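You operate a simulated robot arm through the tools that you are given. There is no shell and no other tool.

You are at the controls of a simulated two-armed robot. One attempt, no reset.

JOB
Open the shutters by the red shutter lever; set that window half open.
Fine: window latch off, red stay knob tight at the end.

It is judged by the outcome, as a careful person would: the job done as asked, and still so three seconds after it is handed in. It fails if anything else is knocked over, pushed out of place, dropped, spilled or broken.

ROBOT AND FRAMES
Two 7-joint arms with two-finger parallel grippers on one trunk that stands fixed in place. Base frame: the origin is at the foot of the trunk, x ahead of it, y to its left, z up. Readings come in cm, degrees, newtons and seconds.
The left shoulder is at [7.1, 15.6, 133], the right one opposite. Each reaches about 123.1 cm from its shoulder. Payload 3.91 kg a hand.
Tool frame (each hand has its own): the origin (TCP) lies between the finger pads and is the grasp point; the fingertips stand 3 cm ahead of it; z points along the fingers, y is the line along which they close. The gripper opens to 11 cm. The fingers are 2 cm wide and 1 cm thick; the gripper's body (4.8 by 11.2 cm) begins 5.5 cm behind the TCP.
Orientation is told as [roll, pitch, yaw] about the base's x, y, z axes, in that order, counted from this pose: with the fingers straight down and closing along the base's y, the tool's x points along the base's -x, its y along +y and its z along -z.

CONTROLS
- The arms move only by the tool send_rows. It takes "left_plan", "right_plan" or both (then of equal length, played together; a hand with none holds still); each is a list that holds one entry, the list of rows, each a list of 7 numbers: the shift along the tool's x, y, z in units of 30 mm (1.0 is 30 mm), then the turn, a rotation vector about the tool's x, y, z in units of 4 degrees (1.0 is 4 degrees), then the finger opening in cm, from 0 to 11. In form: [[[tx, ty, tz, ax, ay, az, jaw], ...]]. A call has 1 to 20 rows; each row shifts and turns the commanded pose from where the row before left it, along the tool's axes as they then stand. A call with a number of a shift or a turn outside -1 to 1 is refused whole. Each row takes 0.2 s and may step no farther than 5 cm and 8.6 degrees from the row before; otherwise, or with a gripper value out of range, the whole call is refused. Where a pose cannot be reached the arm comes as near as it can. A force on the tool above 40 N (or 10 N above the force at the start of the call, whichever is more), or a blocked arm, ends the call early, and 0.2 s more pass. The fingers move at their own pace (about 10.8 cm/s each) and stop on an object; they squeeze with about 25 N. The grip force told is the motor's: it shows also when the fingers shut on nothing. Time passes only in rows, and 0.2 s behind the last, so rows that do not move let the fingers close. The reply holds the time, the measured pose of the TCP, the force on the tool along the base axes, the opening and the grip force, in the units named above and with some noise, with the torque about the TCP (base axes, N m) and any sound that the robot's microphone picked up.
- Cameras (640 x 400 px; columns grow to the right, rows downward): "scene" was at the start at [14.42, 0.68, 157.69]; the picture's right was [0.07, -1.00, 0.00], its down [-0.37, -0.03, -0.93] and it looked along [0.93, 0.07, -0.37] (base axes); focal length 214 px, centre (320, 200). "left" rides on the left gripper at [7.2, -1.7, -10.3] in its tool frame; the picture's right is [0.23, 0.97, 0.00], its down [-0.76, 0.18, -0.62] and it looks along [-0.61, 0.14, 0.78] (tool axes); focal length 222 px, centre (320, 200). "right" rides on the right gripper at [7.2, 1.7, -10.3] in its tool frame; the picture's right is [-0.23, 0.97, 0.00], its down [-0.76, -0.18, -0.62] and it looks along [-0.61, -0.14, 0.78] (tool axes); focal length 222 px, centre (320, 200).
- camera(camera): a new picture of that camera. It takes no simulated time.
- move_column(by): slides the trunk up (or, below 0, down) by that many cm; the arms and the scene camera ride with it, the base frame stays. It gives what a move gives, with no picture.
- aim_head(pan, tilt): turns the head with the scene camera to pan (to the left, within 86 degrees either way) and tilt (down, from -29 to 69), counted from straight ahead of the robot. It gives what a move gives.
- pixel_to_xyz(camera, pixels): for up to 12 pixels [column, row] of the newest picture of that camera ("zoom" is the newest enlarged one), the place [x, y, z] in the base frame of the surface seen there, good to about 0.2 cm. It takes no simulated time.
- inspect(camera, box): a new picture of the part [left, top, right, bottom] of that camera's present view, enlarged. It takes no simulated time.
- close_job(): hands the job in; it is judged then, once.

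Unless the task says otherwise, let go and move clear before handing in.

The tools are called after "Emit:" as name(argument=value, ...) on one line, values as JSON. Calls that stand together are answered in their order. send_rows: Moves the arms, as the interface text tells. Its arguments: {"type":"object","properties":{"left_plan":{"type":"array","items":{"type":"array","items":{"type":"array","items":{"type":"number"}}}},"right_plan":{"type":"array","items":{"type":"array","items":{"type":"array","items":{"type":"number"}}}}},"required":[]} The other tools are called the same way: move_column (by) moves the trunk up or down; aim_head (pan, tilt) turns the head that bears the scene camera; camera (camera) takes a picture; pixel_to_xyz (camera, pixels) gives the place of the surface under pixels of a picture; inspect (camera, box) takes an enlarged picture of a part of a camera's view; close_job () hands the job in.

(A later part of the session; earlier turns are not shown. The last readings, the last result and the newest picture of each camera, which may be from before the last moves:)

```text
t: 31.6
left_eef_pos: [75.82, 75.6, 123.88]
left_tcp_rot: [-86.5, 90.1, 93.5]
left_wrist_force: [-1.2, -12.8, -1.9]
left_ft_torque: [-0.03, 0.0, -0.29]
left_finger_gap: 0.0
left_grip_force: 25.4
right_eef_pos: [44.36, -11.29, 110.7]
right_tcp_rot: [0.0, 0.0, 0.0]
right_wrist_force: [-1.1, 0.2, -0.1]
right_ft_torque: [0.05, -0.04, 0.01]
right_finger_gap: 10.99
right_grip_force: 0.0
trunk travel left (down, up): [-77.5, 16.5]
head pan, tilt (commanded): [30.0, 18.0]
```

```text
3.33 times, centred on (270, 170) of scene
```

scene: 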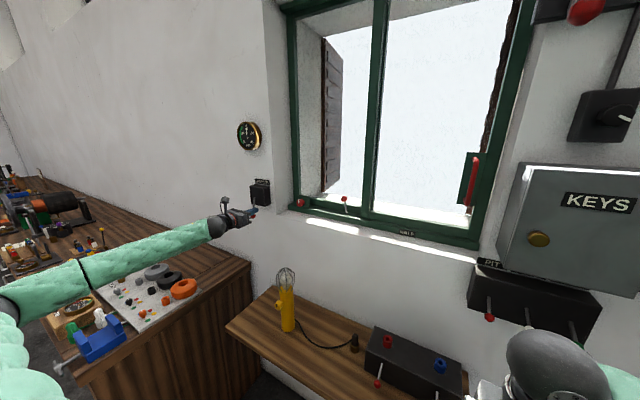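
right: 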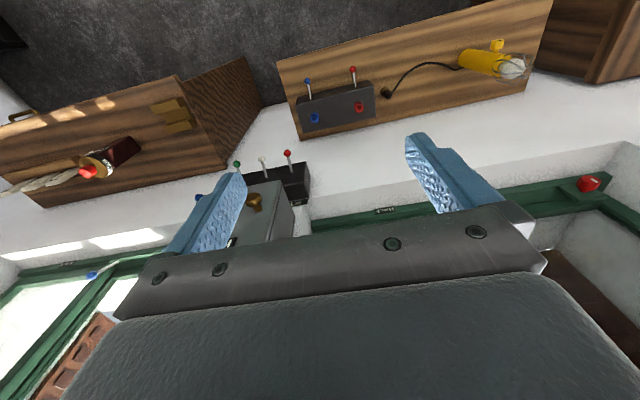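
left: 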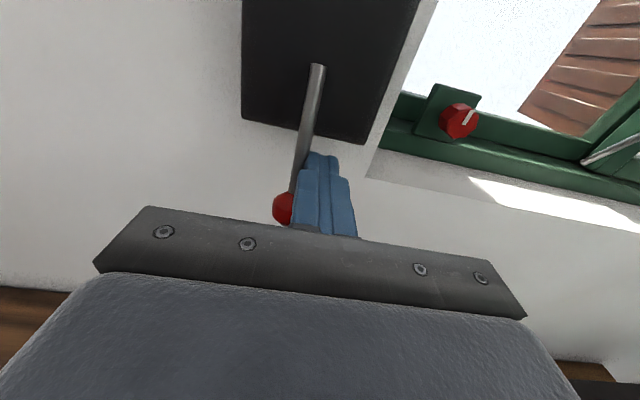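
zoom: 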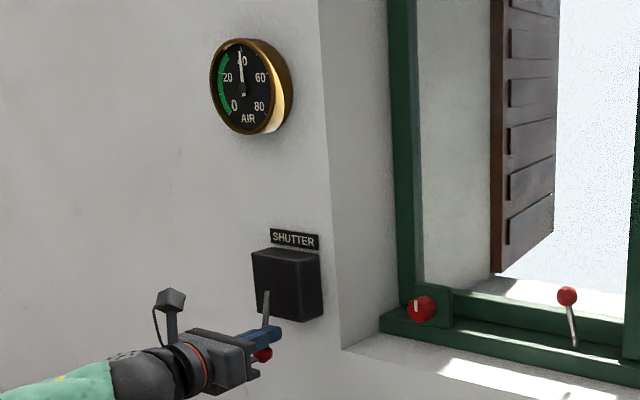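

Force -12.8 N in y shows the lever is at its stop, pointing straight down, and both shutters stand open. I'll back the left hand off and go look at the latch.

Emit:
send_rows(left_plan=[[[0, 0.4, 0, 0, 0, 0, 0], [0, 0.2, -0.8, 0, 0, 0, 0], [0, 0, -1, 0, 0, 0, 0], [0, 0, -1, 0, 0, 0, 0], [0, 0, -0.8, 0, 0, 0, 0], [0.25, 1, 0, 0, 0, 0, 0], [0.25, 1, 0, 0, 0, 0, 0], [0.25, 1, 0, 0, 0, 0, 0], [0.25, 1, 0, 0, 0, 0, 0], [0.25, 1, 0, 0, 0, 0, 0], [0.25, 1, 0, 0, 0, 0, 0], [0.25, 1, 0, 0, 0, 0, 0], [0.25, 1, 0, 0, 0, 0, 0], [0.25, 1, 0, 0, 0, 0, 0]]])

Emit:
camera(camera="left")

Emit:
inspect(camera="scene", box=[200, 110, 340, 230])

Emit:
inspect(camera="left", box=[280, 30, 440, 150])

```text
t: 34.6
left_eef_pos: [65.02, 47.15, 130.9]
left_tcp_rot: [-20.1, 90.0, 160.0]
left_wrist_force: [0.9, 0.1, 0.0]
left_ft_torque: [0.02, -0.02, 0.02]
left_finger_gap: 0.01
left_grip_force: 24.7
right_eef_pos: [44.4, -11.21, 110.71]
right_tcp_rot: [0.0, 0.1, 0.0]
right_wrist_force: [0.1, -0.7, 0.8]
right_ft_torque: [0.05, 0.0, 0.0]
right_finger_gap: 10.99
right_grip_force: 0.1
trunk travel left (down, up): [-77.5, 16.5]
head pan, tilt (commanded): [30.0, 18.0]
```

```text
taken
```

left: 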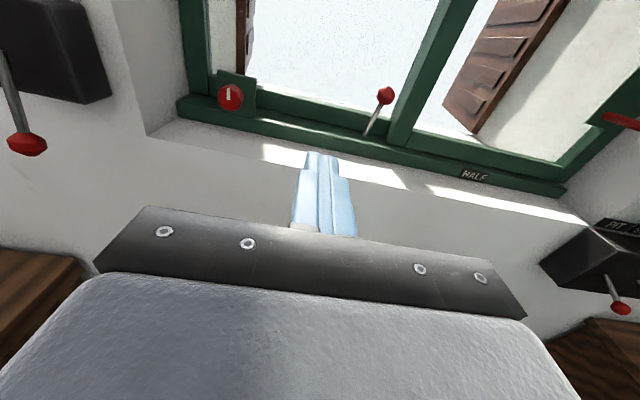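

```text
3.33 times, centred on (270, 170) of scene
```

zoom: 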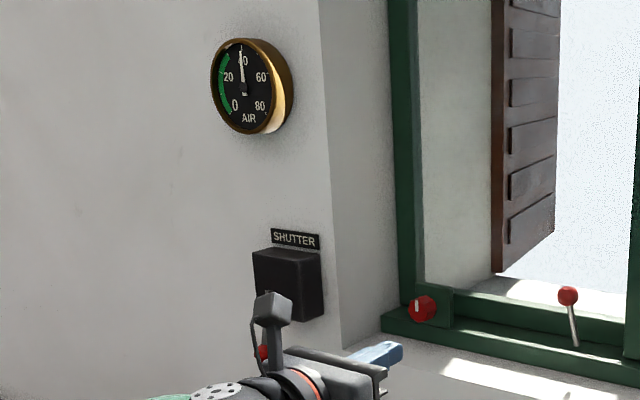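

```text
3.33 times, centred on (360, 90) of left
```

zoom: 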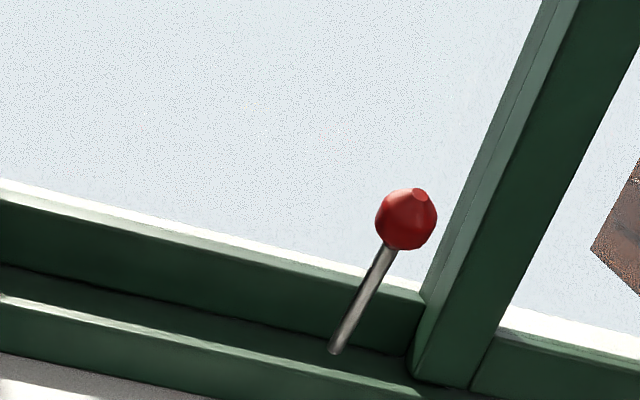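

The latch rod rises from (93, 37.7, 124) to its ball at (89, 37.8, 132.3). I'll bring the closed fingers to the left of the rod, then push it gently to the right and feel whether it swings.

Emit:
send_rows(left_plan=[[[-0.06, 0.377, 0.98, 0, 0, 0, 0], [-0.06, 0.377, 0.98, 0, 0, 0, 0], [-0.06, 0.377, 0.98, 0, 0, 0, 0], [-0.06, 0.377, 0.98, 0, 0, 0, 0], [-0.06, 0.377, 0.98, 0, 0, 0, 0], [0, 0, 0.767, 0, 0, 0, 0], [0, 0, 0.767, 0, 0, 0, 0], [0, 0, 0.767, 0, 0, 0, 0], [0, 0, 0.8, 0, 0, 0, 0]]])

Emit:
camera(camera="left")

Emit:
pixel_to_xyz(camera="left", pixels=[[420, 120], [400, 150], [450, 60], [520, 160], [100, 100]])

```text
t: 36.6
left_eef_pos: [89.18, 41.75, 129.56]
left_tcp_rot: [30.7, 90.1, -149.2]
left_wrist_force: [-0.5, -0.4, -0.7]
left_ft_torque: [-0.01, -0.03, 0.03]
left_finger_gap: 0.01
left_grip_force: 25.5
right_eef_pos: [44.44, -11.15, 110.7]
right_tcp_rot: [0.0, 0.2, 0.0]
right_wrist_force: [0.0, -1.0, 0.2]
right_ft_torque: [0.01, 0.03, -0.01]
right_finger_gap: 10.96
right_grip_force: 0.0
trunk travel left (down, up): [-77.5, 16.5]
head pan, tilt (commanded): [30.0, 18.0]
```

```text
taken
```

left: 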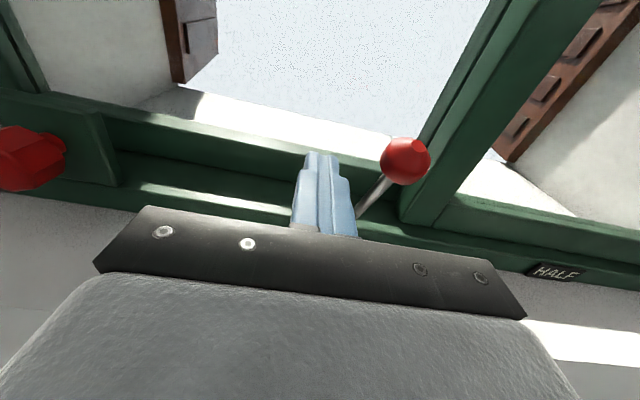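

```text
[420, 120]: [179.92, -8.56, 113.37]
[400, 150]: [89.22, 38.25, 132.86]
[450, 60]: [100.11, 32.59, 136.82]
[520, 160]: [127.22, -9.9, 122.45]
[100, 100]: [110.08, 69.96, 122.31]
```

The fingers (325,190) sit left of the rod with about 2.5 cm clearance. I'll push slowly to the right.

Emit:
send_rows(left_plan=[[[0, 0.4, 0, 0, 0, 0, 0], [0, 0.4, 0, 0, 0, 0, 0], [0, 0.15, 0, 0, 0, 0, 0], [0, 0.15, 0, 0, 0, 0, 0], [0, 0.1, 0, 0, 0, 0, 0]]])

Emit:
camera(camera="left")

```text
t: 37.9
left_eef_pos: [89.03, 37.96, 129.69]
left_tcp_rot: [-151.2, 90.0, 28.8]
left_wrist_force: [0.3, -0.3, 1.3]
left_ft_torque: [0.03, 0.02, 0.02]
left_finger_gap: 0.0
left_grip_force: 25.9
right_eef_pos: [44.32, -11.1, 110.66]
right_tcp_rot: [0.0, 0.0, 0.1]
right_wrist_force: [0.8, 0.2, -0.3]
right_ft_torque: [0.03, -0.01, -0.02]
right_finger_gap: 11.0
right_grip_force: 0.1
trunk travel left (down, up): [-77.5, 16.5]
head pan, tilt (commanded): [30.0, 18.0]
```

```text
taken
```

left: 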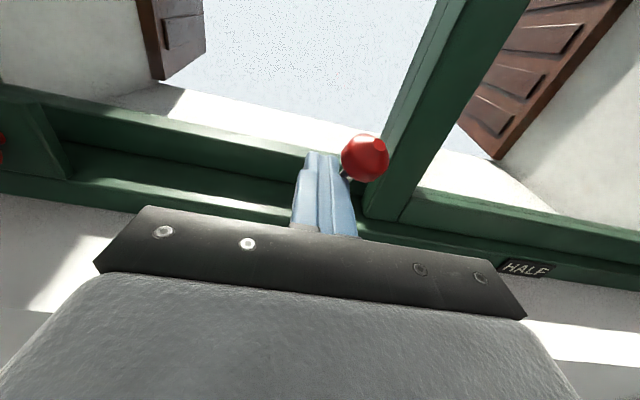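

The latch moves right almost freely (force under 2 N). I'll follow its arc further.

Emit:
send_rows(left_plan=[[[0.05, 0.27, 0, 0, 0, 0, 0], [-0.06, 0.337, 0, 0, 0, 0, 0], [-0.12, 0.32, 0, 0, 0, 0, 0], [-0.173, 0.3, 0, 0, 0, 0, 0]]])

Emit:
camera(camera="left")

Emit:
inspect(camera="scene", box=[280, 150, 440, 250])

```text
t: 38.9
left_eef_pos: [88.94, 34.25, 128.76]
left_tcp_rot: [-30.3, 90.0, 149.6]
left_wrist_force: [0.4, 0.0, 1.1]
left_ft_torque: [-0.02, -0.02, 0.01]
left_finger_gap: 0.0
left_grip_force: 25.3
right_eef_pos: [44.33, -11.28, 110.68]
right_tcp_rot: [-0.1, 0.0, 0.0]
right_wrist_force: [-0.1, 0.3, 0.0]
right_ft_torque: [0.03, 0.01, -0.02]
right_finger_gap: 11.01
right_grip_force: 0.0
trunk travel left (down, up): [-77.5, 16.5]
head pan, tilt (commanded): [30.0, 18.0]
```

```text
taken
```

left: 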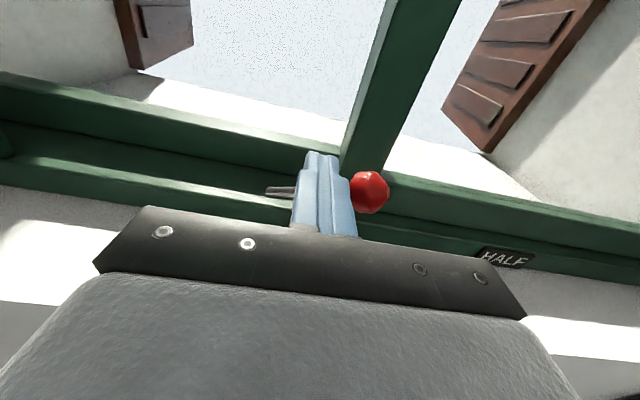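

```text
4.00 times, centred on (360, 200) of scene
```

zoom: 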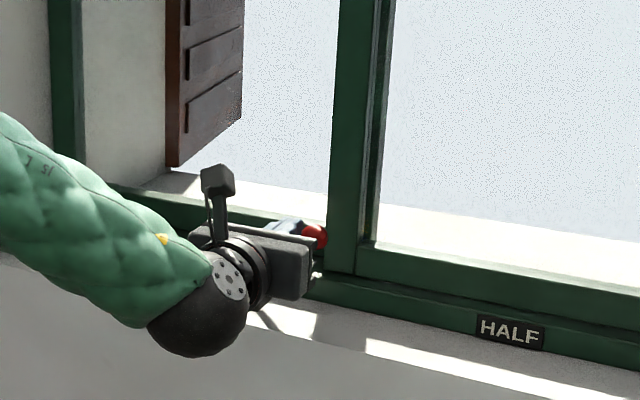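

The latch is about half over (ball at (369,192) in the left view). I'll continue until it meets its stop.

Emit:
send_rows(left_plan=[[[-0.22, 0.26, 0, 0, 0, 0, 0], [-0.263, 0.22, 0, 0, 0, 0, 0], [-0.297, 0.167, 0, 0, 0, 0, 0]]])

Emit:
camera(camera="left")

Emit:
inspect(camera="scene", box=[280, 150, 440, 250])

```text
t: 39.6
left_eef_pos: [89.1, 32.6, 126.8]
left_tcp_rot: [170.2, 89.6, -9.6]
left_wrist_force: [4.9, 11.8, 20.0]
left_ft_torque: [0.04, -0.37, 0.16]
left_finger_gap: 0.0
left_grip_force: 24.7
right_eef_pos: [44.25, -11.2, 110.78]
right_tcp_rot: [-0.1, 0.0, 0.0]
right_wrist_force: [0.3, -0.8, 0.0]
right_ft_torque: [0.0, -0.05, 0.0]
right_finger_gap: 11.01
right_grip_force: 0.1
trunk travel left (down, up): [-77.5, 16.5]
head pan, tilt (commanded): [30.0, 18.0]
```

```text
taken
```

left: 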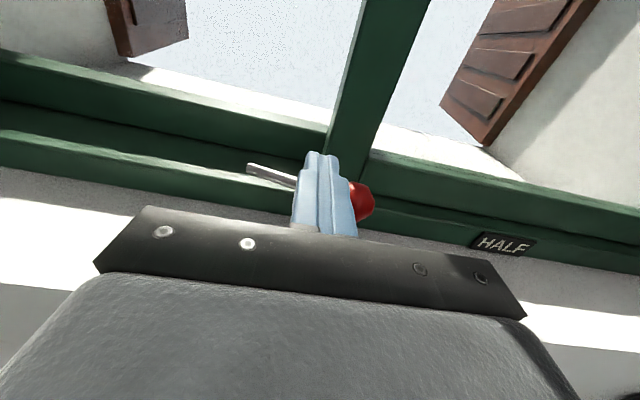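

```text
4.00 times, centred on (360, 200) of scene
```

zoom: 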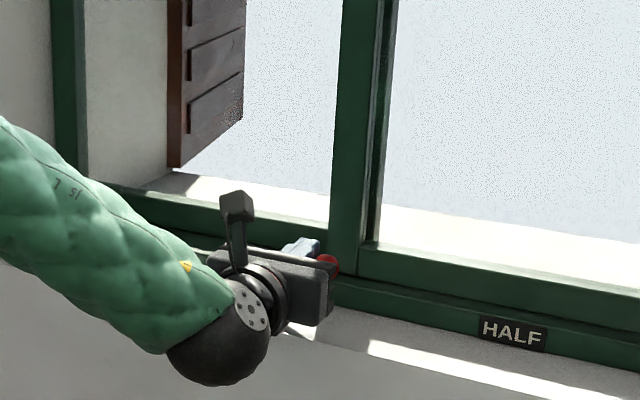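

Force rose to about 23 N along the swing: the latch has met its stop, lying over to the right. I'll back the fingers off and check that it stays.

Emit:
send_rows(left_plan=[[[0.3, -0.25, 0, 0, 0, 0, 0], [0.3, -0.3, -0.5, 0, 0, 0, 0], [0, 0, -1, 0, 0, 0, 0], [0, 0, -1, 0, 0, 0, 0], [0, 0, -1, 0, 0, 0, 0], [0, -0.7, -1, 0, 0, 0, 0], [0, -0.7, -1, 0, 0, 0, 0]]])

Emit:
camera(camera="left")

Emit:
inspect(camera="left", box=[300, 60, 520, 200])

Emit:
aim_head(pan=12, tilt=12)

Emit:
camera(camera="scene")

```text
t: 41.2
left_eef_pos: [72.26, 38.14, 128.16]
left_tcp_rot: [142.7, 89.9, -37.4]
left_wrist_force: [-0.2, -0.5, -0.7]
left_ft_torque: [0.03, 0.01, -0.01]
left_finger_gap: 0.01
left_grip_force: 24.5
right_eef_pos: [44.21, -11.12, 110.81]
right_tcp_rot: [-0.1, -0.1, 0.0]
right_wrist_force: [0.0, -0.1, -0.6]
right_ft_torque: [0.0, -0.03, 0.0]
right_finger_gap: 10.99
right_grip_force: 0.0
trunk travel left (down, up): [-77.5, 16.5]
head pan, tilt (commanded): [30.0, 18.0]
```

```text
taken
```

left: 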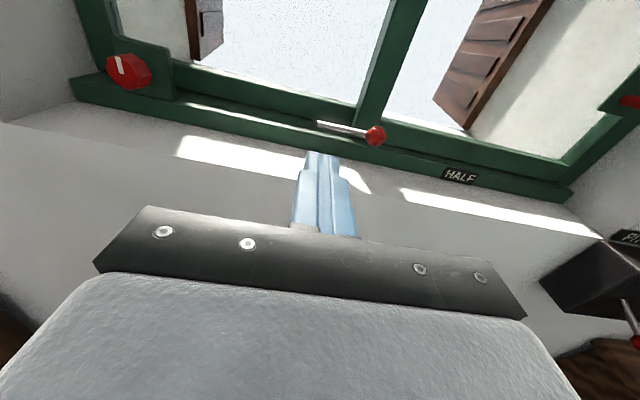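

```text
2.86 times, centred on (410, 130) of left
```

zoom: 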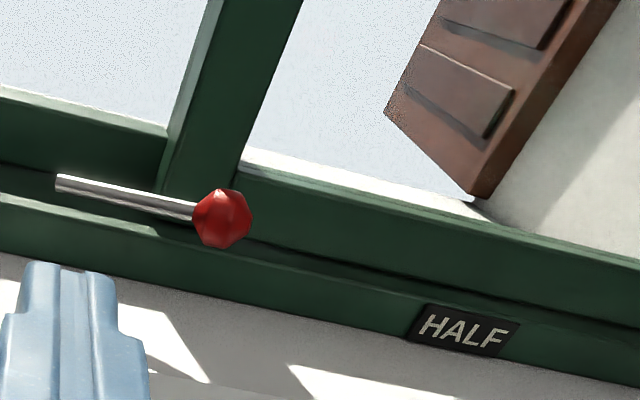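

```text
t: 42.1
left_eef_pos: [72.51, 38.02, 128.21]
left_tcp_rot: [-53.8, 90.1, 126.4]
left_wrist_force: [-0.6, -0.2, -0.1]
left_ft_torque: [-0.04, -0.01, -0.02]
left_finger_gap: 0.0
left_grip_force: 24.9
right_eef_pos: [44.37, -11.18, 110.63]
right_tcp_rot: [0.0, 0.1, 0.0]
right_wrist_force: [0.6, 0.0, -0.8]
right_ft_torque: [0.02, 0.0, 0.0]
right_finger_gap: 11.0
right_grip_force: 0.1
trunk travel left (down, up): [-77.5, 16.5]
head pan, tilt (commanded): [12.0, 12.0]
```

```text
taken
```

scene: 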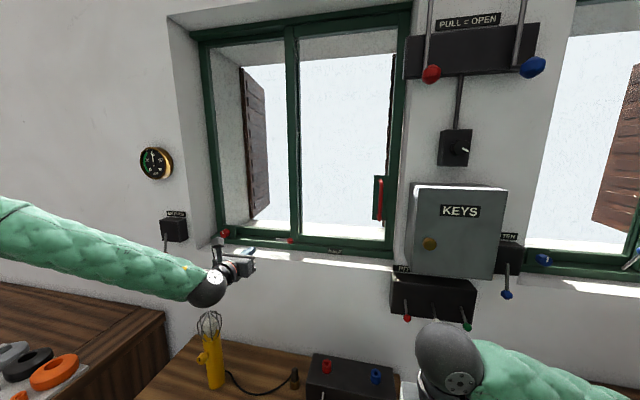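

The latch stays off (ball at (222,218) in the zoom). Next is the sash; I'll measure the handle, the KEYS cabinet's near side and the sash edges to plan a clear approach.

Emit:
inspect(camera="scene", box=[350, 150, 520, 280])

Emit:
pixel_to_xyz(camera="scene", pixels=[[380, 185], [380, 215], [376, 200], [413, 200], [418, 200], [413, 260], [500, 220], [465, 187], [387, 215], [394, 215], [389, 240], [335, 251]])

```text
3.08 times, centred on (435, 215) of scene
```

zoom: 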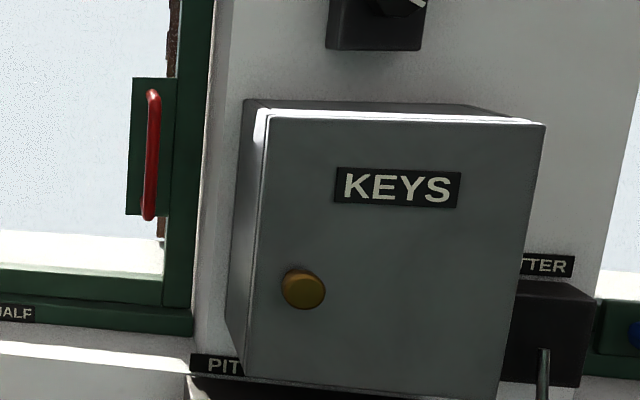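

```text
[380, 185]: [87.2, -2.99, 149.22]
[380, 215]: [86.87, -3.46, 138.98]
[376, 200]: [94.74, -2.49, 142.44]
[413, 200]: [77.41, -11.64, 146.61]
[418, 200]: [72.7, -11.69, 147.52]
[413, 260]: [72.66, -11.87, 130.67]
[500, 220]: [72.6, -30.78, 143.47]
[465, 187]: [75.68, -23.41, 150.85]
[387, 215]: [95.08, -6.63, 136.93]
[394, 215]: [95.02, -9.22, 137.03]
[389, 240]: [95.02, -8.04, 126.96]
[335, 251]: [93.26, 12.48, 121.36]
```

The handle bar is at (87, -3.3, 138–150) and the cabinet side at y=-11.7, so the left hand fits from the left. I'll shift the right hand further right out of the way and bring the left hand in front of the handle, opened 5 cm.

Emit:
send_rows(right_plan=[[[0, -1, 0, 0, 0, 0, 11], [0, -1, 0, 0, 0, 0, 11], [0, -1, 0, 0, 0, 0, 11], [0, -1, 0, 0, 0, 0, 11]]])

Emit:
send_rows(left_plan=[[[0.388, 0.983, 0, 0, 0, 0, 0], [0.388, 0.983, 0, 0, 0, 0, 0], [0.388, 0.983, 0, 0, 0, 0, 0], [0.388, 0.983, 0, 0, 0, 0, 0], [0.388, 0.983, 0, 0, 0, 0, 0], [0.388, 0.983, 0, 0, 0, 0, 0], [0.388, 0.983, 0, 0, 0, 0, 0], [0.388, 0.983, 0, 0, 0, 0, 0], [0.388, 0.983, 0, 0, 0, 0, 2], [0.388, 0.983, 0, 0, 0, 0, 4], [0.388, 0.983, 0, 0, 0, 0, 5], [0.388, 0.983, 0, 0, 0, 0, 5], [0.388, 0.983, 0, 0, 0, 0, 5], [0.388, 0.983, 0, 0, 0, 0, 5]]])

Emit:
camera(camera="left")

Emit:
camera(camera="scene")

```text
t: 43.1
left_eef_pos: [72.44, 38.16, 128.19]
left_tcp_rot: [-129.6, 89.9, 50.5]
left_wrist_force: [0.3, -0.7, 0.4]
left_ft_torque: [-0.01, 0.0, 0.0]
left_finger_gap: 0.0
left_grip_force: 24.9
right_eef_pos: [46.25, -22.84, 110.28]
right_tcp_rot: [0.1, -0.1, 0.0]
right_wrist_force: [0.3, 0.1, 0.4]
right_ft_torque: [0.02, 0.0, 0.0]
right_finger_gap: 11.0
right_grip_force: 0.1
right hand out of reach, approached as far as the arm can: row 1, 2, 3
trunk travel left (down, up): [-77.5, 16.5]
head pan, tilt (commanded): [12.0, 12.0]
```

```text
t: 46.1
left_eef_pos: [72.21, 1.28, 145.28]
left_tcp_rot: [-165.5, 90.0, 14.5]
left_wrist_force: [0.4, 0.0, 0.2]
left_ft_torque: [0.01, -0.01, -0.04]
left_finger_gap: 5.04
left_grip_force: 0.0
left hand out of reach, approached as far as the arm can: row 13, 14
right_eef_pos: [46.35, -22.7, 110.37]
right_tcp_rot: [0.0, 0.0, -0.1]
right_wrist_force: [-1.1, 0.0, -0.5]
right_ft_torque: [0.0, 0.0, 0.05]
right_finger_gap: 11.01
right_grip_force: 0.0
trunk travel left (down, up): [-77.5, 16.5]
head pan, tilt (commanded): [12.0, 12.0]
```

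```text
taken
```

left: 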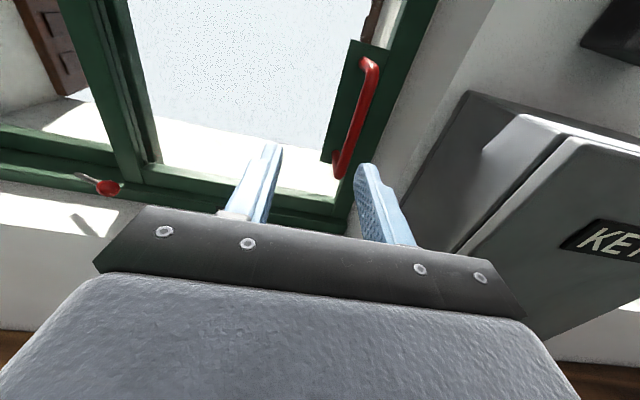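

```text
taken
```

scene: 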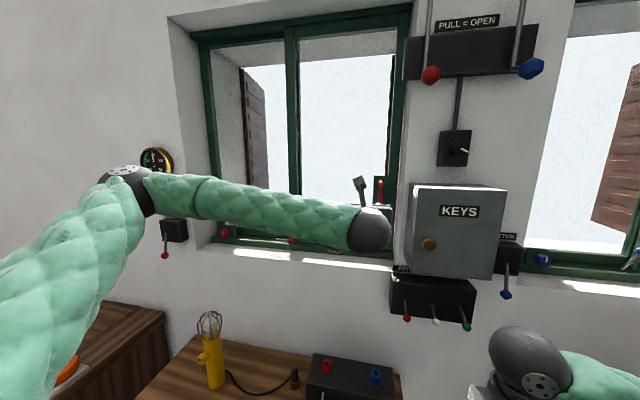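

The left hand stopped short at y=1.3 because of its wrist limit. I'll yaw the fingers about 20° to the right, which eases the wrist and keeps the hand's body away from the cabinet.

Emit:
send_rows(left_plan=[[[0, 0, 0, -1, 0, 0, 5], [0, 0, 0, -1, 0, 0, 5], [0, 0, 0, -1, 0, 0, 5], [0, 0, 0, -1, 0, 0, 5], [0, 0, 0, -1, 0, 0, 5]]])

Emit:
camera(camera="left")

```text
t: 47.3
left_eef_pos: [72.2, 1.17, 145.13]
left_tcp_rot: [40.6, 90.0, -159.4]
left_wrist_force: [-0.2, 0.6, 0.2]
left_ft_torque: [-0.03, 0.0, -0.01]
left_finger_gap: 5.03
left_grip_force: 0.0
right_eef_pos: [46.32, -22.63, 110.33]
right_tcp_rot: [0.0, 0.1, 0.1]
right_wrist_force: [0.8, 0.4, 0.2]
right_ft_torque: [0.02, -0.03, 0.03]
right_finger_gap: 11.01
right_grip_force: 0.2
trunk travel left (down, up): [-77.5, 16.5]
head pan, tilt (commanded): [12.0, 12.0]
```

```text
taken
```

left: 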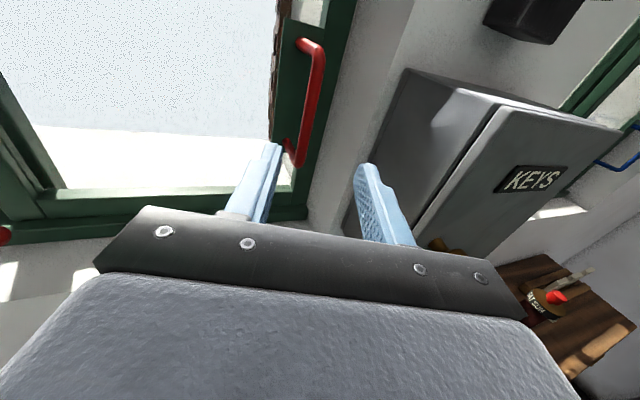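

The bar lies ahead between the fingers' lines. I'll advance along the fingers to put the bar between the pads.

Emit:
send_rows(left_plan=[[[-0.035, -0.15, 0.868, 0, 0, 0, 5], [-0.035, -0.15, 0.868, 0, 0, 0, 5], [-0.035, 0, 0.868, 0, 0, 0, 5], [-0.035, 0, 0.868, 0, 0, 0, 5]]])

Emit:
camera(camera="left")

```text
t: 48.3
left_eef_pos: [82.51, -1.48, 144.61]
left_tcp_rot: [-5.7, 89.9, 154.4]
left_wrist_force: [-0.1, 0.0, 0.4]
left_ft_torque: [0.01, 0.0, 0.0]
left_finger_gap: 5.04
left_grip_force: 0.1
right_eef_pos: [46.51, -22.87, 110.29]
right_tcp_rot: [0.0, 0.1, -0.1]
right_wrist_force: [-0.1, 0.5, 1.2]
right_ft_torque: [0.01, -0.02, 0.0]
right_finger_gap: 10.99
right_grip_force: 0.1
trunk travel left (down, up): [-77.5, 16.5]
head pan, tilt (commanded): [12.0, 12.0]
```

```text
taken
```

left: 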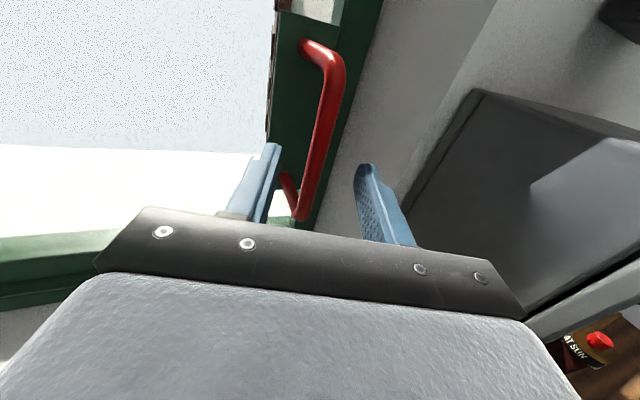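

The bar (315,150) is between the fingers. I'll go the last 5 cm.

Emit:
send_rows(left_plan=[[[0, 0, 0.8, 0, 0, 0, 5], [0, 0, 0.8, 0, 0, 0, 5]]])

Emit:
camera(camera="left")

```text
t: 48.9
left_eef_pos: [86.45, -1.84, 144.85]
left_tcp_rot: [-104.5, 90.0, 55.4]
left_wrist_force: [0.3, -0.5, -0.2]
left_ft_torque: [-0.02, 0.03, 0.03]
left_finger_gap: 4.99
left_grip_force: 0.1
left hand out of reach, approached as far as the arm can: row 2
right_eef_pos: [46.33, -22.63, 110.42]
right_tcp_rot: [0.0, 0.2, 0.0]
right_wrist_force: [0.6, 0.1, -0.3]
right_ft_torque: [0.0, -0.01, -0.01]
right_finger_gap: 10.99
right_grip_force: 0.1
trunk travel left (down, up): [-77.5, 16.5]
head pan, tilt (commanded): [12.0, 12.0]
```

```text
taken
```

left: 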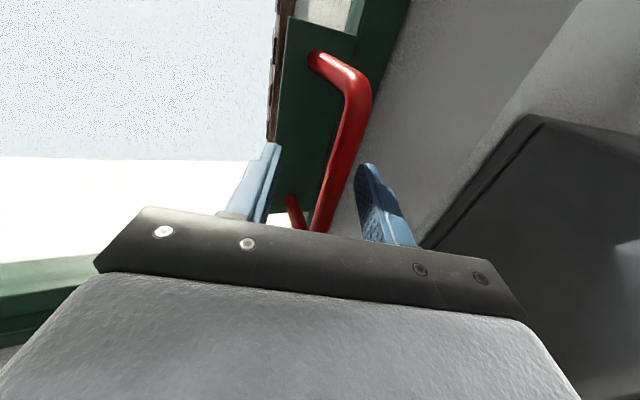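

The bar sits about 1.5 cm ahead of the TCP and 1 cm to its right, inside the jaws. I'll close on it gently.

Emit:
send_rows(left_plan=[[[0, 0, 0, 0, 0, 0, 3], [0, 0, 0, 0, 0, 0, 2], [0, 0, 0, 0, 0, 0, 0.5], [0, 0, 0, 0, 0, 0, 0.5], [0, 0, 0, 0, 0, 0, 0.5]]])

Emit:
camera(camera="left")

Emit:
camera(camera="scene")

```text
t: 50.1
left_eef_pos: [86.36, -2.0, 144.94]
left_tcp_rot: [-89.5, 89.9, 70.4]
left_wrist_force: [-15.0, -4.6, -6.7]
left_ft_torque: [0.0, 0.19, -0.14]
left_finger_gap: 1.37
left_grip_force: 45.1
right_eef_pos: [46.38, -22.67, 110.37]
right_tcp_rot: [0.0, 0.0, 0.0]
right_wrist_force: [-0.8, -0.8, 0.1]
right_ft_torque: [0.04, 0.0, 0.0]
right_finger_gap: 11.0
right_grip_force: 0.0
trunk travel left (down, up): [-77.5, 16.5]
head pan, tilt (commanded): [12.0, 12.0]
```

```text
taken
```

left: 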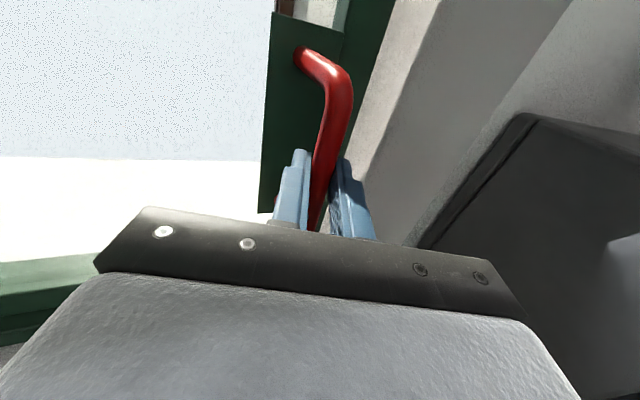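

```text
taken
```

scene: 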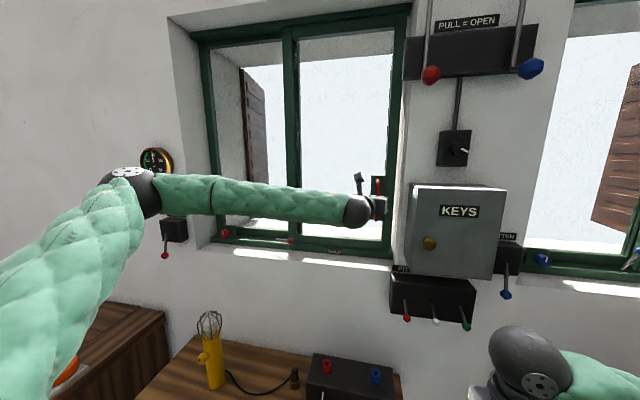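

The bar is gripped (gap 1.37 cm) and the sash seems to have shifted slightly already, so it is free. Before sliding, I'll measure the frame's left edge and the sash's left stile to know what half of the travel is.

Emit:
inspect(camera="scene", box=[180, 20, 320, 120])

Emit:
pixel_to_xyz(camera="zoom", pixels=[[85, 300], [110, 300], [130, 300], [145, 300], [155, 300], [490, 300], [505, 300], [520, 300], [540, 300], [547, 300], [475, 300], [150, 350]])

Emit:
inspect(camera="scene", box=[370, 60, 430, 180])

Emit:
pixel_to_xyz(camera="zoom", pixels=[[330, 200], [345, 200], [360, 200], [375, 200], [390, 200], [300, 200], [310, 200], [320, 200]])

```text
4.00 times, centred on (250, 70) of scene
```

zoom: 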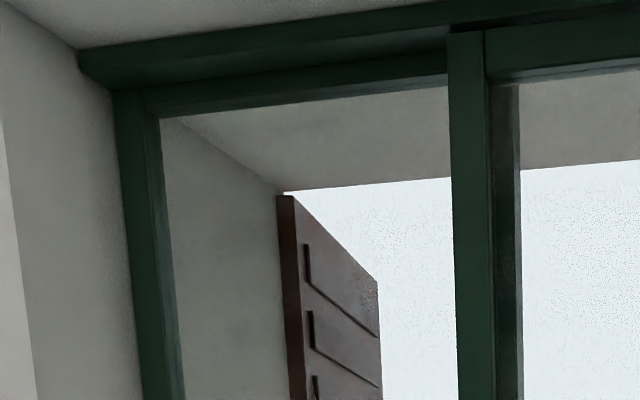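

```text
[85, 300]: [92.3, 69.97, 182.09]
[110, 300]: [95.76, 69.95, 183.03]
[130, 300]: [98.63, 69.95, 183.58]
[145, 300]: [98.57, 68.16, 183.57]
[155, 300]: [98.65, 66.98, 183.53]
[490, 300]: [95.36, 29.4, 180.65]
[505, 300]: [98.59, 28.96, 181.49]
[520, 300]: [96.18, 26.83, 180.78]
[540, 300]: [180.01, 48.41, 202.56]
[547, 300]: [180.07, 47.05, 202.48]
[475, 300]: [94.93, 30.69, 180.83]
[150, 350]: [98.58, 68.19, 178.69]
```

```text
3.33 times, centred on (400, 120) of scene
```

zoom: 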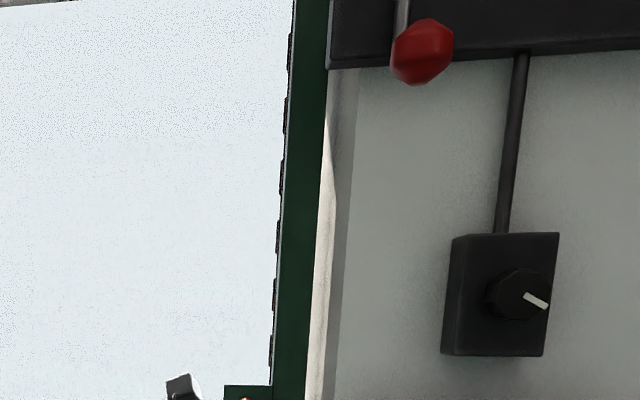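

```text
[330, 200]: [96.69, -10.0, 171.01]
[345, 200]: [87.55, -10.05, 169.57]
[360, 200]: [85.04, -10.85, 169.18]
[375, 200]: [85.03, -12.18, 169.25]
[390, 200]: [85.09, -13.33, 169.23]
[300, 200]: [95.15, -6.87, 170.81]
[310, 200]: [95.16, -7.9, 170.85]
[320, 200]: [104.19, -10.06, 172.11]
```

The recess runs y=-10 to 70 and the sash spans about -9.5 to 33, so the handle reaching the HALF mark (y≈13) looks like half travel. I'll slide the sash left slowly and watch the force.

Emit:
send_rows(left_plan=[[[0, -0.2, -0.073, 0, 0, 0, 0.5], [0, -0.3, -0.11, 0, 0, 0, 0.5], [0, -0.3, -0.11, 0, 0, 0, 0.5], [0, -0.3, -0.11, 0, 0, 0, 0.5], [0, 0, 0, 0, 0, 0, 0.5]]])

Emit:
camera(camera="scene")

```text
t: 51.3
left_eef_pos: [86.32, 1.55, 144.86]
left_tcp_rot: [-93.8, 89.9, 66.1]
left_wrist_force: [-15.2, -2.7, -10.5]
left_ft_torque: [0.03, 0.22, -0.15]
left_finger_gap: 1.37
left_grip_force: 45.5
right_eef_pos: [46.37, -22.7, 110.5]
right_tcp_rot: [0.0, 0.0, 0.0]
right_wrist_force: [-0.4, 0.0, 0.4]
right_ft_torque: [0.02, -0.04, 0.03]
right_finger_gap: 11.01
right_grip_force: 0.1
trunk travel left (down, up): [-77.5, 16.5]
head pan, tilt (commanded): [12.0, 12.0]
```

```text
taken
```

scene: 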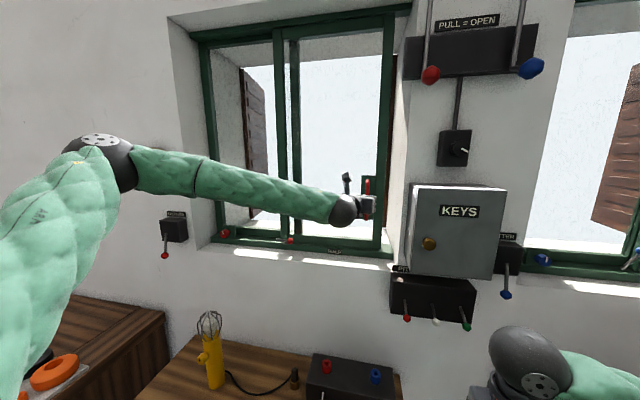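

The sash slides with only ~3 N of drag, so the stay is loose now. I'll carry on left, easing the forward pressure, to find where full travel ends.

Emit:
send_rows(left_plan=[[[-0.1, -0.4, -0.3, 0, 0, 0, 0.5], [0, -0.47, -0.171, 0, 0, 0, 0.5], [0, -0.47, -0.171, 0, 0, 0, 0.5], [0, -0.47, -0.171, 0, 0, 0, 0.5], [0, -0.47, -0.171, 0, 0, 0, 0.5], [0, -0.47, -0.171, 0, 0, 0, 0.5], [0, -0.47, -0.171, 0, 0, 0, 0.5], [0, -0.2, -0.073, 0, 0, 0, 0.5], [0, 0, 0, 0, 0, 0, 0.5]]])

Emit:
camera(camera="scene")

Emit:
camera(camera="left")

```text
t: 52.1
left_eef_pos: [86.25, 6.0, 144.86]
left_tcp_rot: [172.7, 89.5, -27.0]
left_wrist_force: [12.9, -3.5, 5.6]
left_ft_torque: [0.41, 0.78, 0.17]
left_finger_gap: 1.37
left_grip_force: 45.4
right_eef_pos: [46.57, -22.78, 110.25]
right_tcp_rot: [0.0, 0.1, 0.0]
right_wrist_force: [1.0, 0.8, 0.9]
right_ft_torque: [0.0, 0.01, -0.03]
right_finger_gap: 11.01
right_grip_force: 0.2
trunk travel left (down, up): [-77.5, 16.5]
head pan, tilt (commanded): [12.0, 12.0]
stopped in row 4 (left hand): the force on the tool passed its limit at 40 N (the readings are from after the stop); the commanded pose is now the measured one
```

```text
taken
```

scene: 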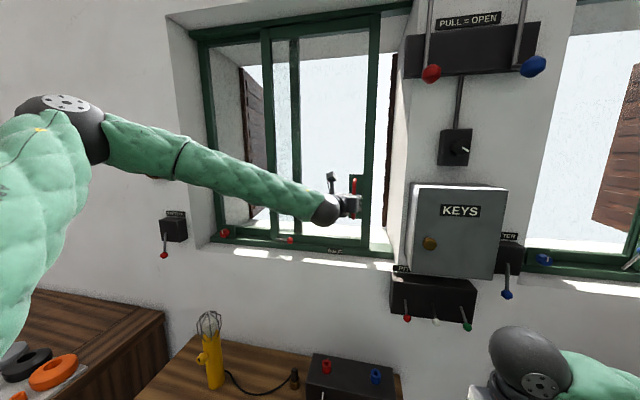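

```text
taken
```

left: 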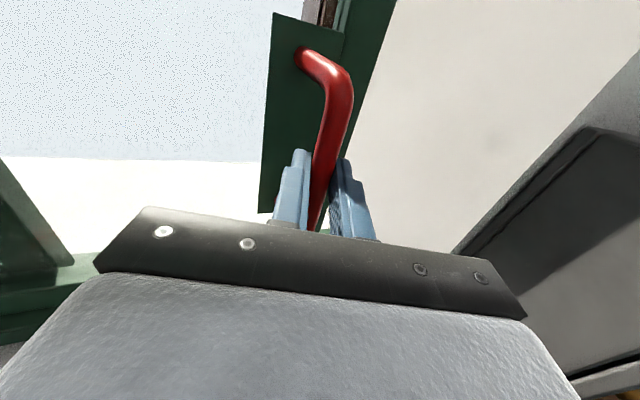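

The call stopped on a brief force peak at y=6, likely from moving too fast; the sash followed fine. I'll pause a row and read the force.

Emit:
send_rows(left_plan=[[[0, 0, 0, 0, 0, 0, 0.5], [0, 0, 0, 0, 0, 0, 0.5]]])

```text
t: 52.7
left_eef_pos: [86.17, 6.18, 144.71]
left_tcp_rot: [172.4, 89.6, -27.3]
left_wrist_force: [19.1, -1.4, 6.0]
left_ft_torque: [-0.19, -0.91, 0.13]
left_finger_gap: 1.4
left_grip_force: 45.1
right_eef_pos: [46.57, -22.74, 110.25]
right_tcp_rot: [-0.1, 0.2, 0.0]
right_wrist_force: [-0.3, 0.8, 0.0]
right_ft_torque: [0.01, -0.03, 0.0]
right_finger_gap: 10.96
right_grip_force: 0.0
trunk travel left (down, up): [-77.5, 16.5]
head pan, tilt (commanded): [12.0, 12.0]
```

A steady +19 N in x means I'm pulling outward on the bar; I'll loosen the jaws to a 2.2 cm cage around the bar so only the side push acts, and go on more slowly.

Emit:
send_rows(left_plan=[[[0, 0, 0, 0, 0, 0, 2.2], [0, 0, 0, 0, 0, 0, 2.2], [0, 0, 0.1, 0, 0, 0, 2.2], [0, 0, 0, 0, 0, 0, 2.2]]])

Emit:
camera(camera="left")

```text
t: 53.7
left_eef_pos: [86.31, 5.91, 144.88]
left_tcp_rot: [173.8, 89.6, -26.1]
left_wrist_force: [-1.6, -0.3, -0.4]
left_ft_torque: [0.01, -0.01, 0.01]
left_finger_gap: 2.2
left_grip_force: 0.0
right_eef_pos: [46.43, -22.6, 110.32]
right_tcp_rot: [0.0, 0.1, 0.0]
right_wrist_force: [0.2, 0.4, -0.6]
right_ft_torque: [-0.02, 0.04, 0.03]
right_finger_gap: 11.01
right_grip_force: 0.1
trunk travel left (down, up): [-77.5, 16.5]
head pan, tilt (commanded): [12.0, 12.0]
```

```text
taken
```

left: 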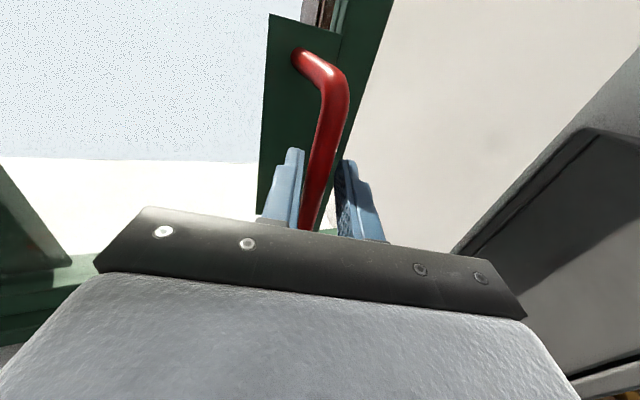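

The cage is free of force now. I'll slide further left at a slower pace.

Emit:
send_rows(left_plan=[[[0, -0.25, -0.091, 0, 0, 0, 2.2], [0, -0.282, -0.103, 0, 0, 0, 2.2], [0, -0.282, -0.103, 0, 0, 0, 2.2], [0, -0.282, -0.103, 0, 0, 0, 2.2], [0, -0.282, -0.103, 0, 0, 0, 2.2], [0, -0.282, -0.103, 0, 0, 0, 2.2], [0, -0.282, -0.103, 0, 0, 0, 2.2], [0, -0.282, -0.103, 0, 0, 0, 2.2], [0, -0.2, -0.073, 0, 0, 0, 2.2], [0, 0, 0, 0, 0, 0, 2.2]]])

Emit:
camera(camera="scene")

Emit:
camera(camera="left")

```text
t: 55.9
left_eef_pos: [86.12, 13.76, 144.88]
left_tcp_rot: [-177.7, 89.6, -17.4]
left_wrist_force: [-3.2, -3.4, 0.9]
left_ft_torque: [-0.01, -0.01, -0.12]
left_finger_gap: 2.41
left_grip_force: 2.1
right_eef_pos: [46.41, -22.75, 110.31]
right_tcp_rot: [0.0, 0.1, 0.0]
right_wrist_force: [0.3, -0.6, -0.7]
right_ft_torque: [0.01, 0.01, -0.01]
right_finger_gap: 11.03
right_grip_force: 0.1
trunk travel left (down, up): [-77.5, 16.5]
head pan, tilt (commanded): [12.0, 12.0]
```

```text
taken
```

scene: 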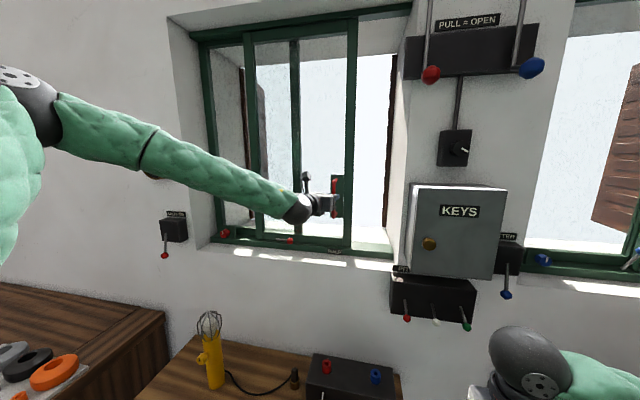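

```text
taken
```

left: 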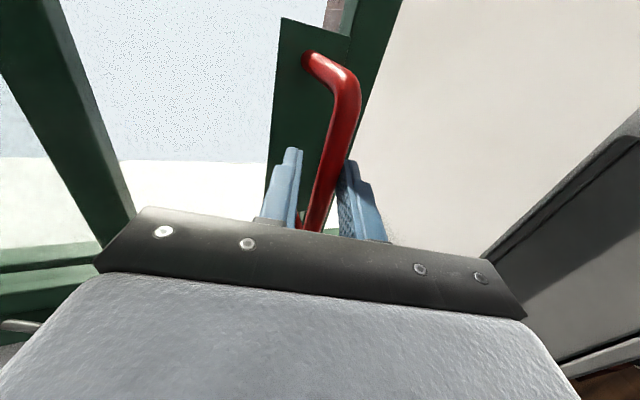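

The sash now has its handle near the HALF label. I'll check the arm's clearance from the wall and the gauge, and the handle's present place relative to the label.

Emit:
pixel_to_xyz(camera="scene", pixels=[[20, 72], [100, 110], [150, 170], [200, 180], [333, 185], [333, 210], [340, 185], [348, 140], [354, 140], [247, 140], [258, 140], [335, 251]])

Emit:
inspect(camera="scene", box=[230, 160, 410, 270])

```text
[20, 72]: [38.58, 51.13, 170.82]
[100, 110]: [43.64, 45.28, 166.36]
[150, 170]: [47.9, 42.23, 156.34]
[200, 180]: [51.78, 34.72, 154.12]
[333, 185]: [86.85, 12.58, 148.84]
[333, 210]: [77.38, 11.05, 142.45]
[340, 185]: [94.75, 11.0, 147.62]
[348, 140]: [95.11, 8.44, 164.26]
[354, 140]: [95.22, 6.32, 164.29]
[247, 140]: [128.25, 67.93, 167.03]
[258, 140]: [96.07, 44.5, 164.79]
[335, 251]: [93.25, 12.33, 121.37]
```

```text
3.56 times, centred on (320, 215) of scene
```

zoom: 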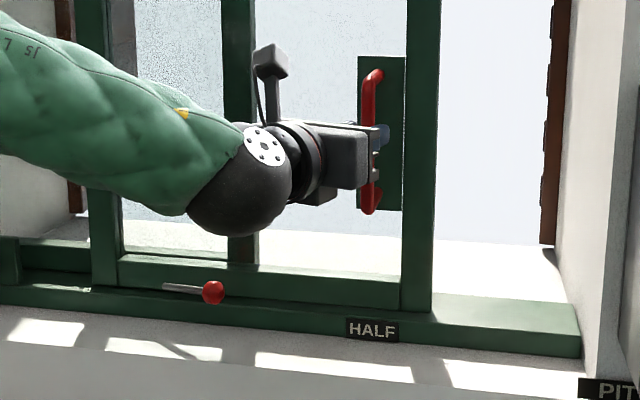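

The handle bar (y≈12.6) stands over the HALF label now. To be sure this is half of the travel, I'll slide on gently to feel the full-open stop and then come back.

Emit:
send_rows(left_plan=[[[0, -0.25, -0.091, 0, 0, 0, 2.2], [0, -0.282, -0.103, 0, 0, 0, 2.2], [0, -0.282, -0.103, 0, 0, 0, 2.2], [0, -0.282, -0.103, 0, 0, 0, 2.2], [0, -0.282, -0.103, 0, 0, 0, 2.2], [0, -0.282, -0.103, 0, 0, 0, 2.2], [0, -0.282, -0.103, 0, 0, 0, 2.2], [0, -0.282, -0.103, 0, 0, 0, 2.2], [0, -0.282, -0.103, 0, 0, 0, 2.2], [0, -0.282, -0.103, 0, 0, 0, 2.2], [0, -0.282, -0.103, 0, 0, 0, 2.2], [0, -0.282, -0.103, 0, 0, 0, 2.2], [0, -0.282, -0.103, 0, 0, 0, 2.2], [0, -0.282, -0.103, 0, 0, 0, 2.2], [0, 0, 0, 0, 0, 0, 2.2]]])

Emit:
camera(camera="scene")

```text
t: 59.1
left_eef_pos: [86.1, 26.33, 144.86]
left_tcp_rot: [-178.1, 89.6, -17.8]
left_wrist_force: [-0.1, -3.1, 1.9]
left_ft_torque: [-0.01, 0.01, -0.06]
left_finger_gap: 2.35
left_grip_force: 1.5
right_eef_pos: [46.41, -22.81, 110.4]
right_tcp_rot: [0.0, 0.0, 0.0]
right_wrist_force: [-0.8, 0.0, -0.3]
right_ft_torque: [0.01, 0.01, -0.04]
right_finger_gap: 10.99
right_grip_force: 0.1
trunk travel left (down, up): [-77.5, 16.5]
head pan, tilt (commanded): [12.0, 12.0]
```

```text
taken
```

scene: 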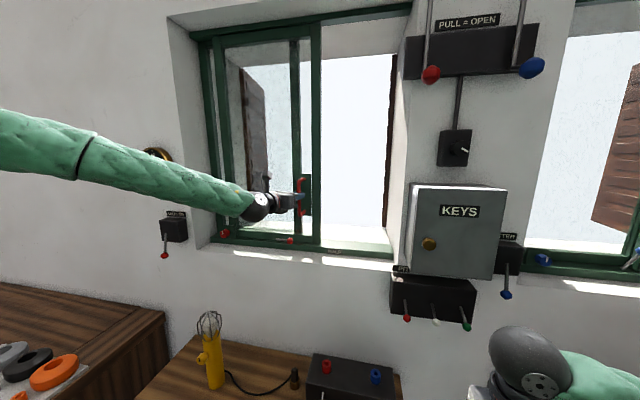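

The sash is about 28 cm open with no stop yet. I'll continue in half-centimetre steps.

Emit:
send_rows(left_plan=[[[0, -0.16, -0.058, 0, 0, 0, 2.2], [0, -0.16, -0.058, 0, 0, 0, 2.2], [0, -0.16, -0.058, 0, 0, 0, 2.2], [0, -0.16, -0.058, 0, 0, 0, 2.2], [0, -0.16, -0.058, 0, 0, 0, 2.2], [0, -0.16, -0.058, 0, 0, 0, 2.2], [0, -0.16, -0.058, 0, 0, 0, 2.2], [0, -0.16, -0.058, 0, 0, 0, 2.2], [0, -0.16, -0.058, 0, 0, 0, 2.2], [0, -0.16, -0.058, 0, 0, 0, 2.2], [0, 0, 0, 0, 0, 0, 2.2]]])

Emit:
camera(camera="scene")

```text
t: 61.6
left_eef_pos: [85.93, 30.51, 144.87]
left_tcp_rot: [-126.0, 89.6, 33.9]
left_wrist_force: [3.3, -38.0, 0.0]
left_ft_torque: [-0.1, 0.04, -0.45]
left_finger_gap: 3.99
left_grip_force: 17.9
right_eef_pos: [46.59, -22.82, 110.21]
right_tcp_rot: [0.3, 0.1, 0.2]
right_wrist_force: [-0.4, 0.2, -0.3]
right_ft_torque: [0.0, -0.02, 0.03]
right_finger_gap: 10.98
right_grip_force: 0.0
trunk travel left (down, up): [-77.5, 16.5]
head pan, tilt (commanded): [12.0, 12.0]
stopped in row 11 (left hand): the force on the tool passed its limit at 41 N (the readings are from after the stop); the commanded pose is now the measured one
```

```text
taken
```

scene: 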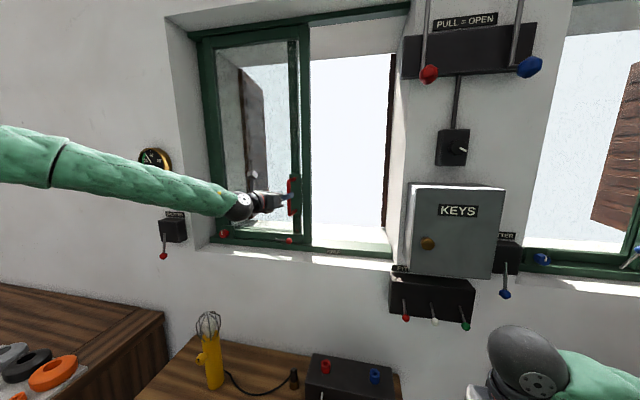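

Force -38 N in y: the full-open stop. I'll ease off and measure the handle's place at the stop.

Emit:
send_rows(left_plan=[[[0, 0.12, 0.044, 0, 0, 0, 3.5], [0, 0.1, 0.036, 0, 0, 0, 3.5], [0, 0, 0, 0, 0, 0, 3.5]]])

Emit:
inspect(camera="scene", box=[180, 140, 410, 280])

Emit:
pixel_to_xyz(camera="zoom", pixels=[[310, 105], [310, 205], [297, 105], [345, 60], [355, 60], [362, 60], [412, 313], [391, 313], [431, 313], [95, 60], [105, 60], [320, 60]])

```text
t: 62.4
left_eef_pos: [85.97, 30.62, 144.99]
left_tcp_rot: [-170.1, 89.6, -9.7]
left_wrist_force: [-5.2, -5.9, 1.3]
left_ft_torque: [-0.09, 0.03, -0.21]
left_finger_gap: 3.87
left_grip_force: 4.0
right_eef_pos: [46.43, -22.74, 110.3]
right_tcp_rot: [0.1, 0.0, 0.1]
right_wrist_force: [1.1, -0.3, 0.5]
right_ft_torque: [-0.02, 0.02, 0.01]
right_finger_gap: 10.97
right_grip_force: 0.0
trunk travel left (down, up): [-77.5, 16.5]
head pan, tilt (commanded): [12.0, 12.0]
```

```text
2.78 times, centred on (295, 210) of scene
```

zoom: 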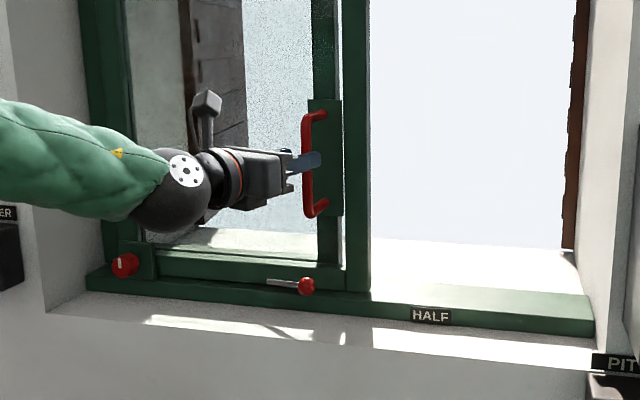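

```text
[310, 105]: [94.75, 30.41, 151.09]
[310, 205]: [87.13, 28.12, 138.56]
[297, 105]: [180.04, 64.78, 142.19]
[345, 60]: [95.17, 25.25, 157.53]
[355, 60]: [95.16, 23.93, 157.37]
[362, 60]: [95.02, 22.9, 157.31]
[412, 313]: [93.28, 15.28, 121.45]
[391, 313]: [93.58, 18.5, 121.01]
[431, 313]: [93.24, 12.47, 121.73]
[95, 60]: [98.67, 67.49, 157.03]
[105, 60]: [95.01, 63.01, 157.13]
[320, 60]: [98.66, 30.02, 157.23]
```

Full travel puts the bar at y≈28.4; it began at -3.3, so travel is about 32 cm and half puts the bar at y≈12.6, matching the HALF label centre. I'll centre the cage on the bar and slide back right.

Emit:
send_rows(left_plan=[[[0, 0.2, 0.15, 0, 0, 0, 4], [0, 0.25, 0.15, 0, 0, 0, 4], [0, 0, 0, 0, 0, 0, 2.0], [0, 0, 0, 0, 0, 0, 2.0]]])

Emit:
camera(camera="left")

```text
t: 63.4
left_eef_pos: [86.49, 29.13, 144.81]
left_tcp_rot: [-176.1, 89.7, -15.9]
left_wrist_force: [0.1, 1.0, -0.1]
left_ft_torque: [-0.06, 0.01, 0.0]
left_finger_gap: 1.98
left_grip_force: 0.1
right_eef_pos: [46.49, -22.67, 110.39]
right_tcp_rot: [0.0, 0.1, 0.2]
right_wrist_force: [0.6, -0.4, 0.5]
right_ft_torque: [-0.03, 0.0, -0.02]
right_finger_gap: 11.0
right_grip_force: 0.1
trunk travel left (down, up): [-77.5, 16.5]
head pan, tilt (commanded): [12.0, 12.0]
```

```text
taken
```

left: 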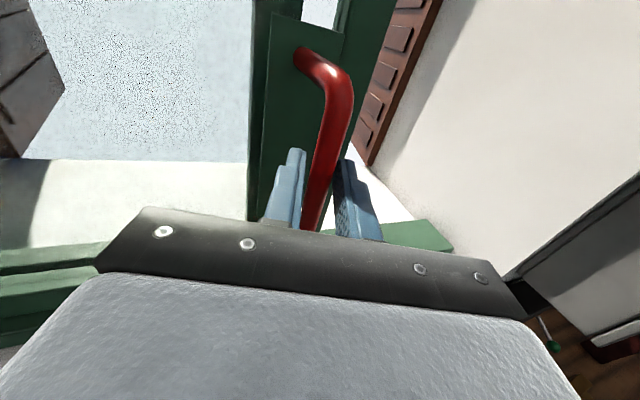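

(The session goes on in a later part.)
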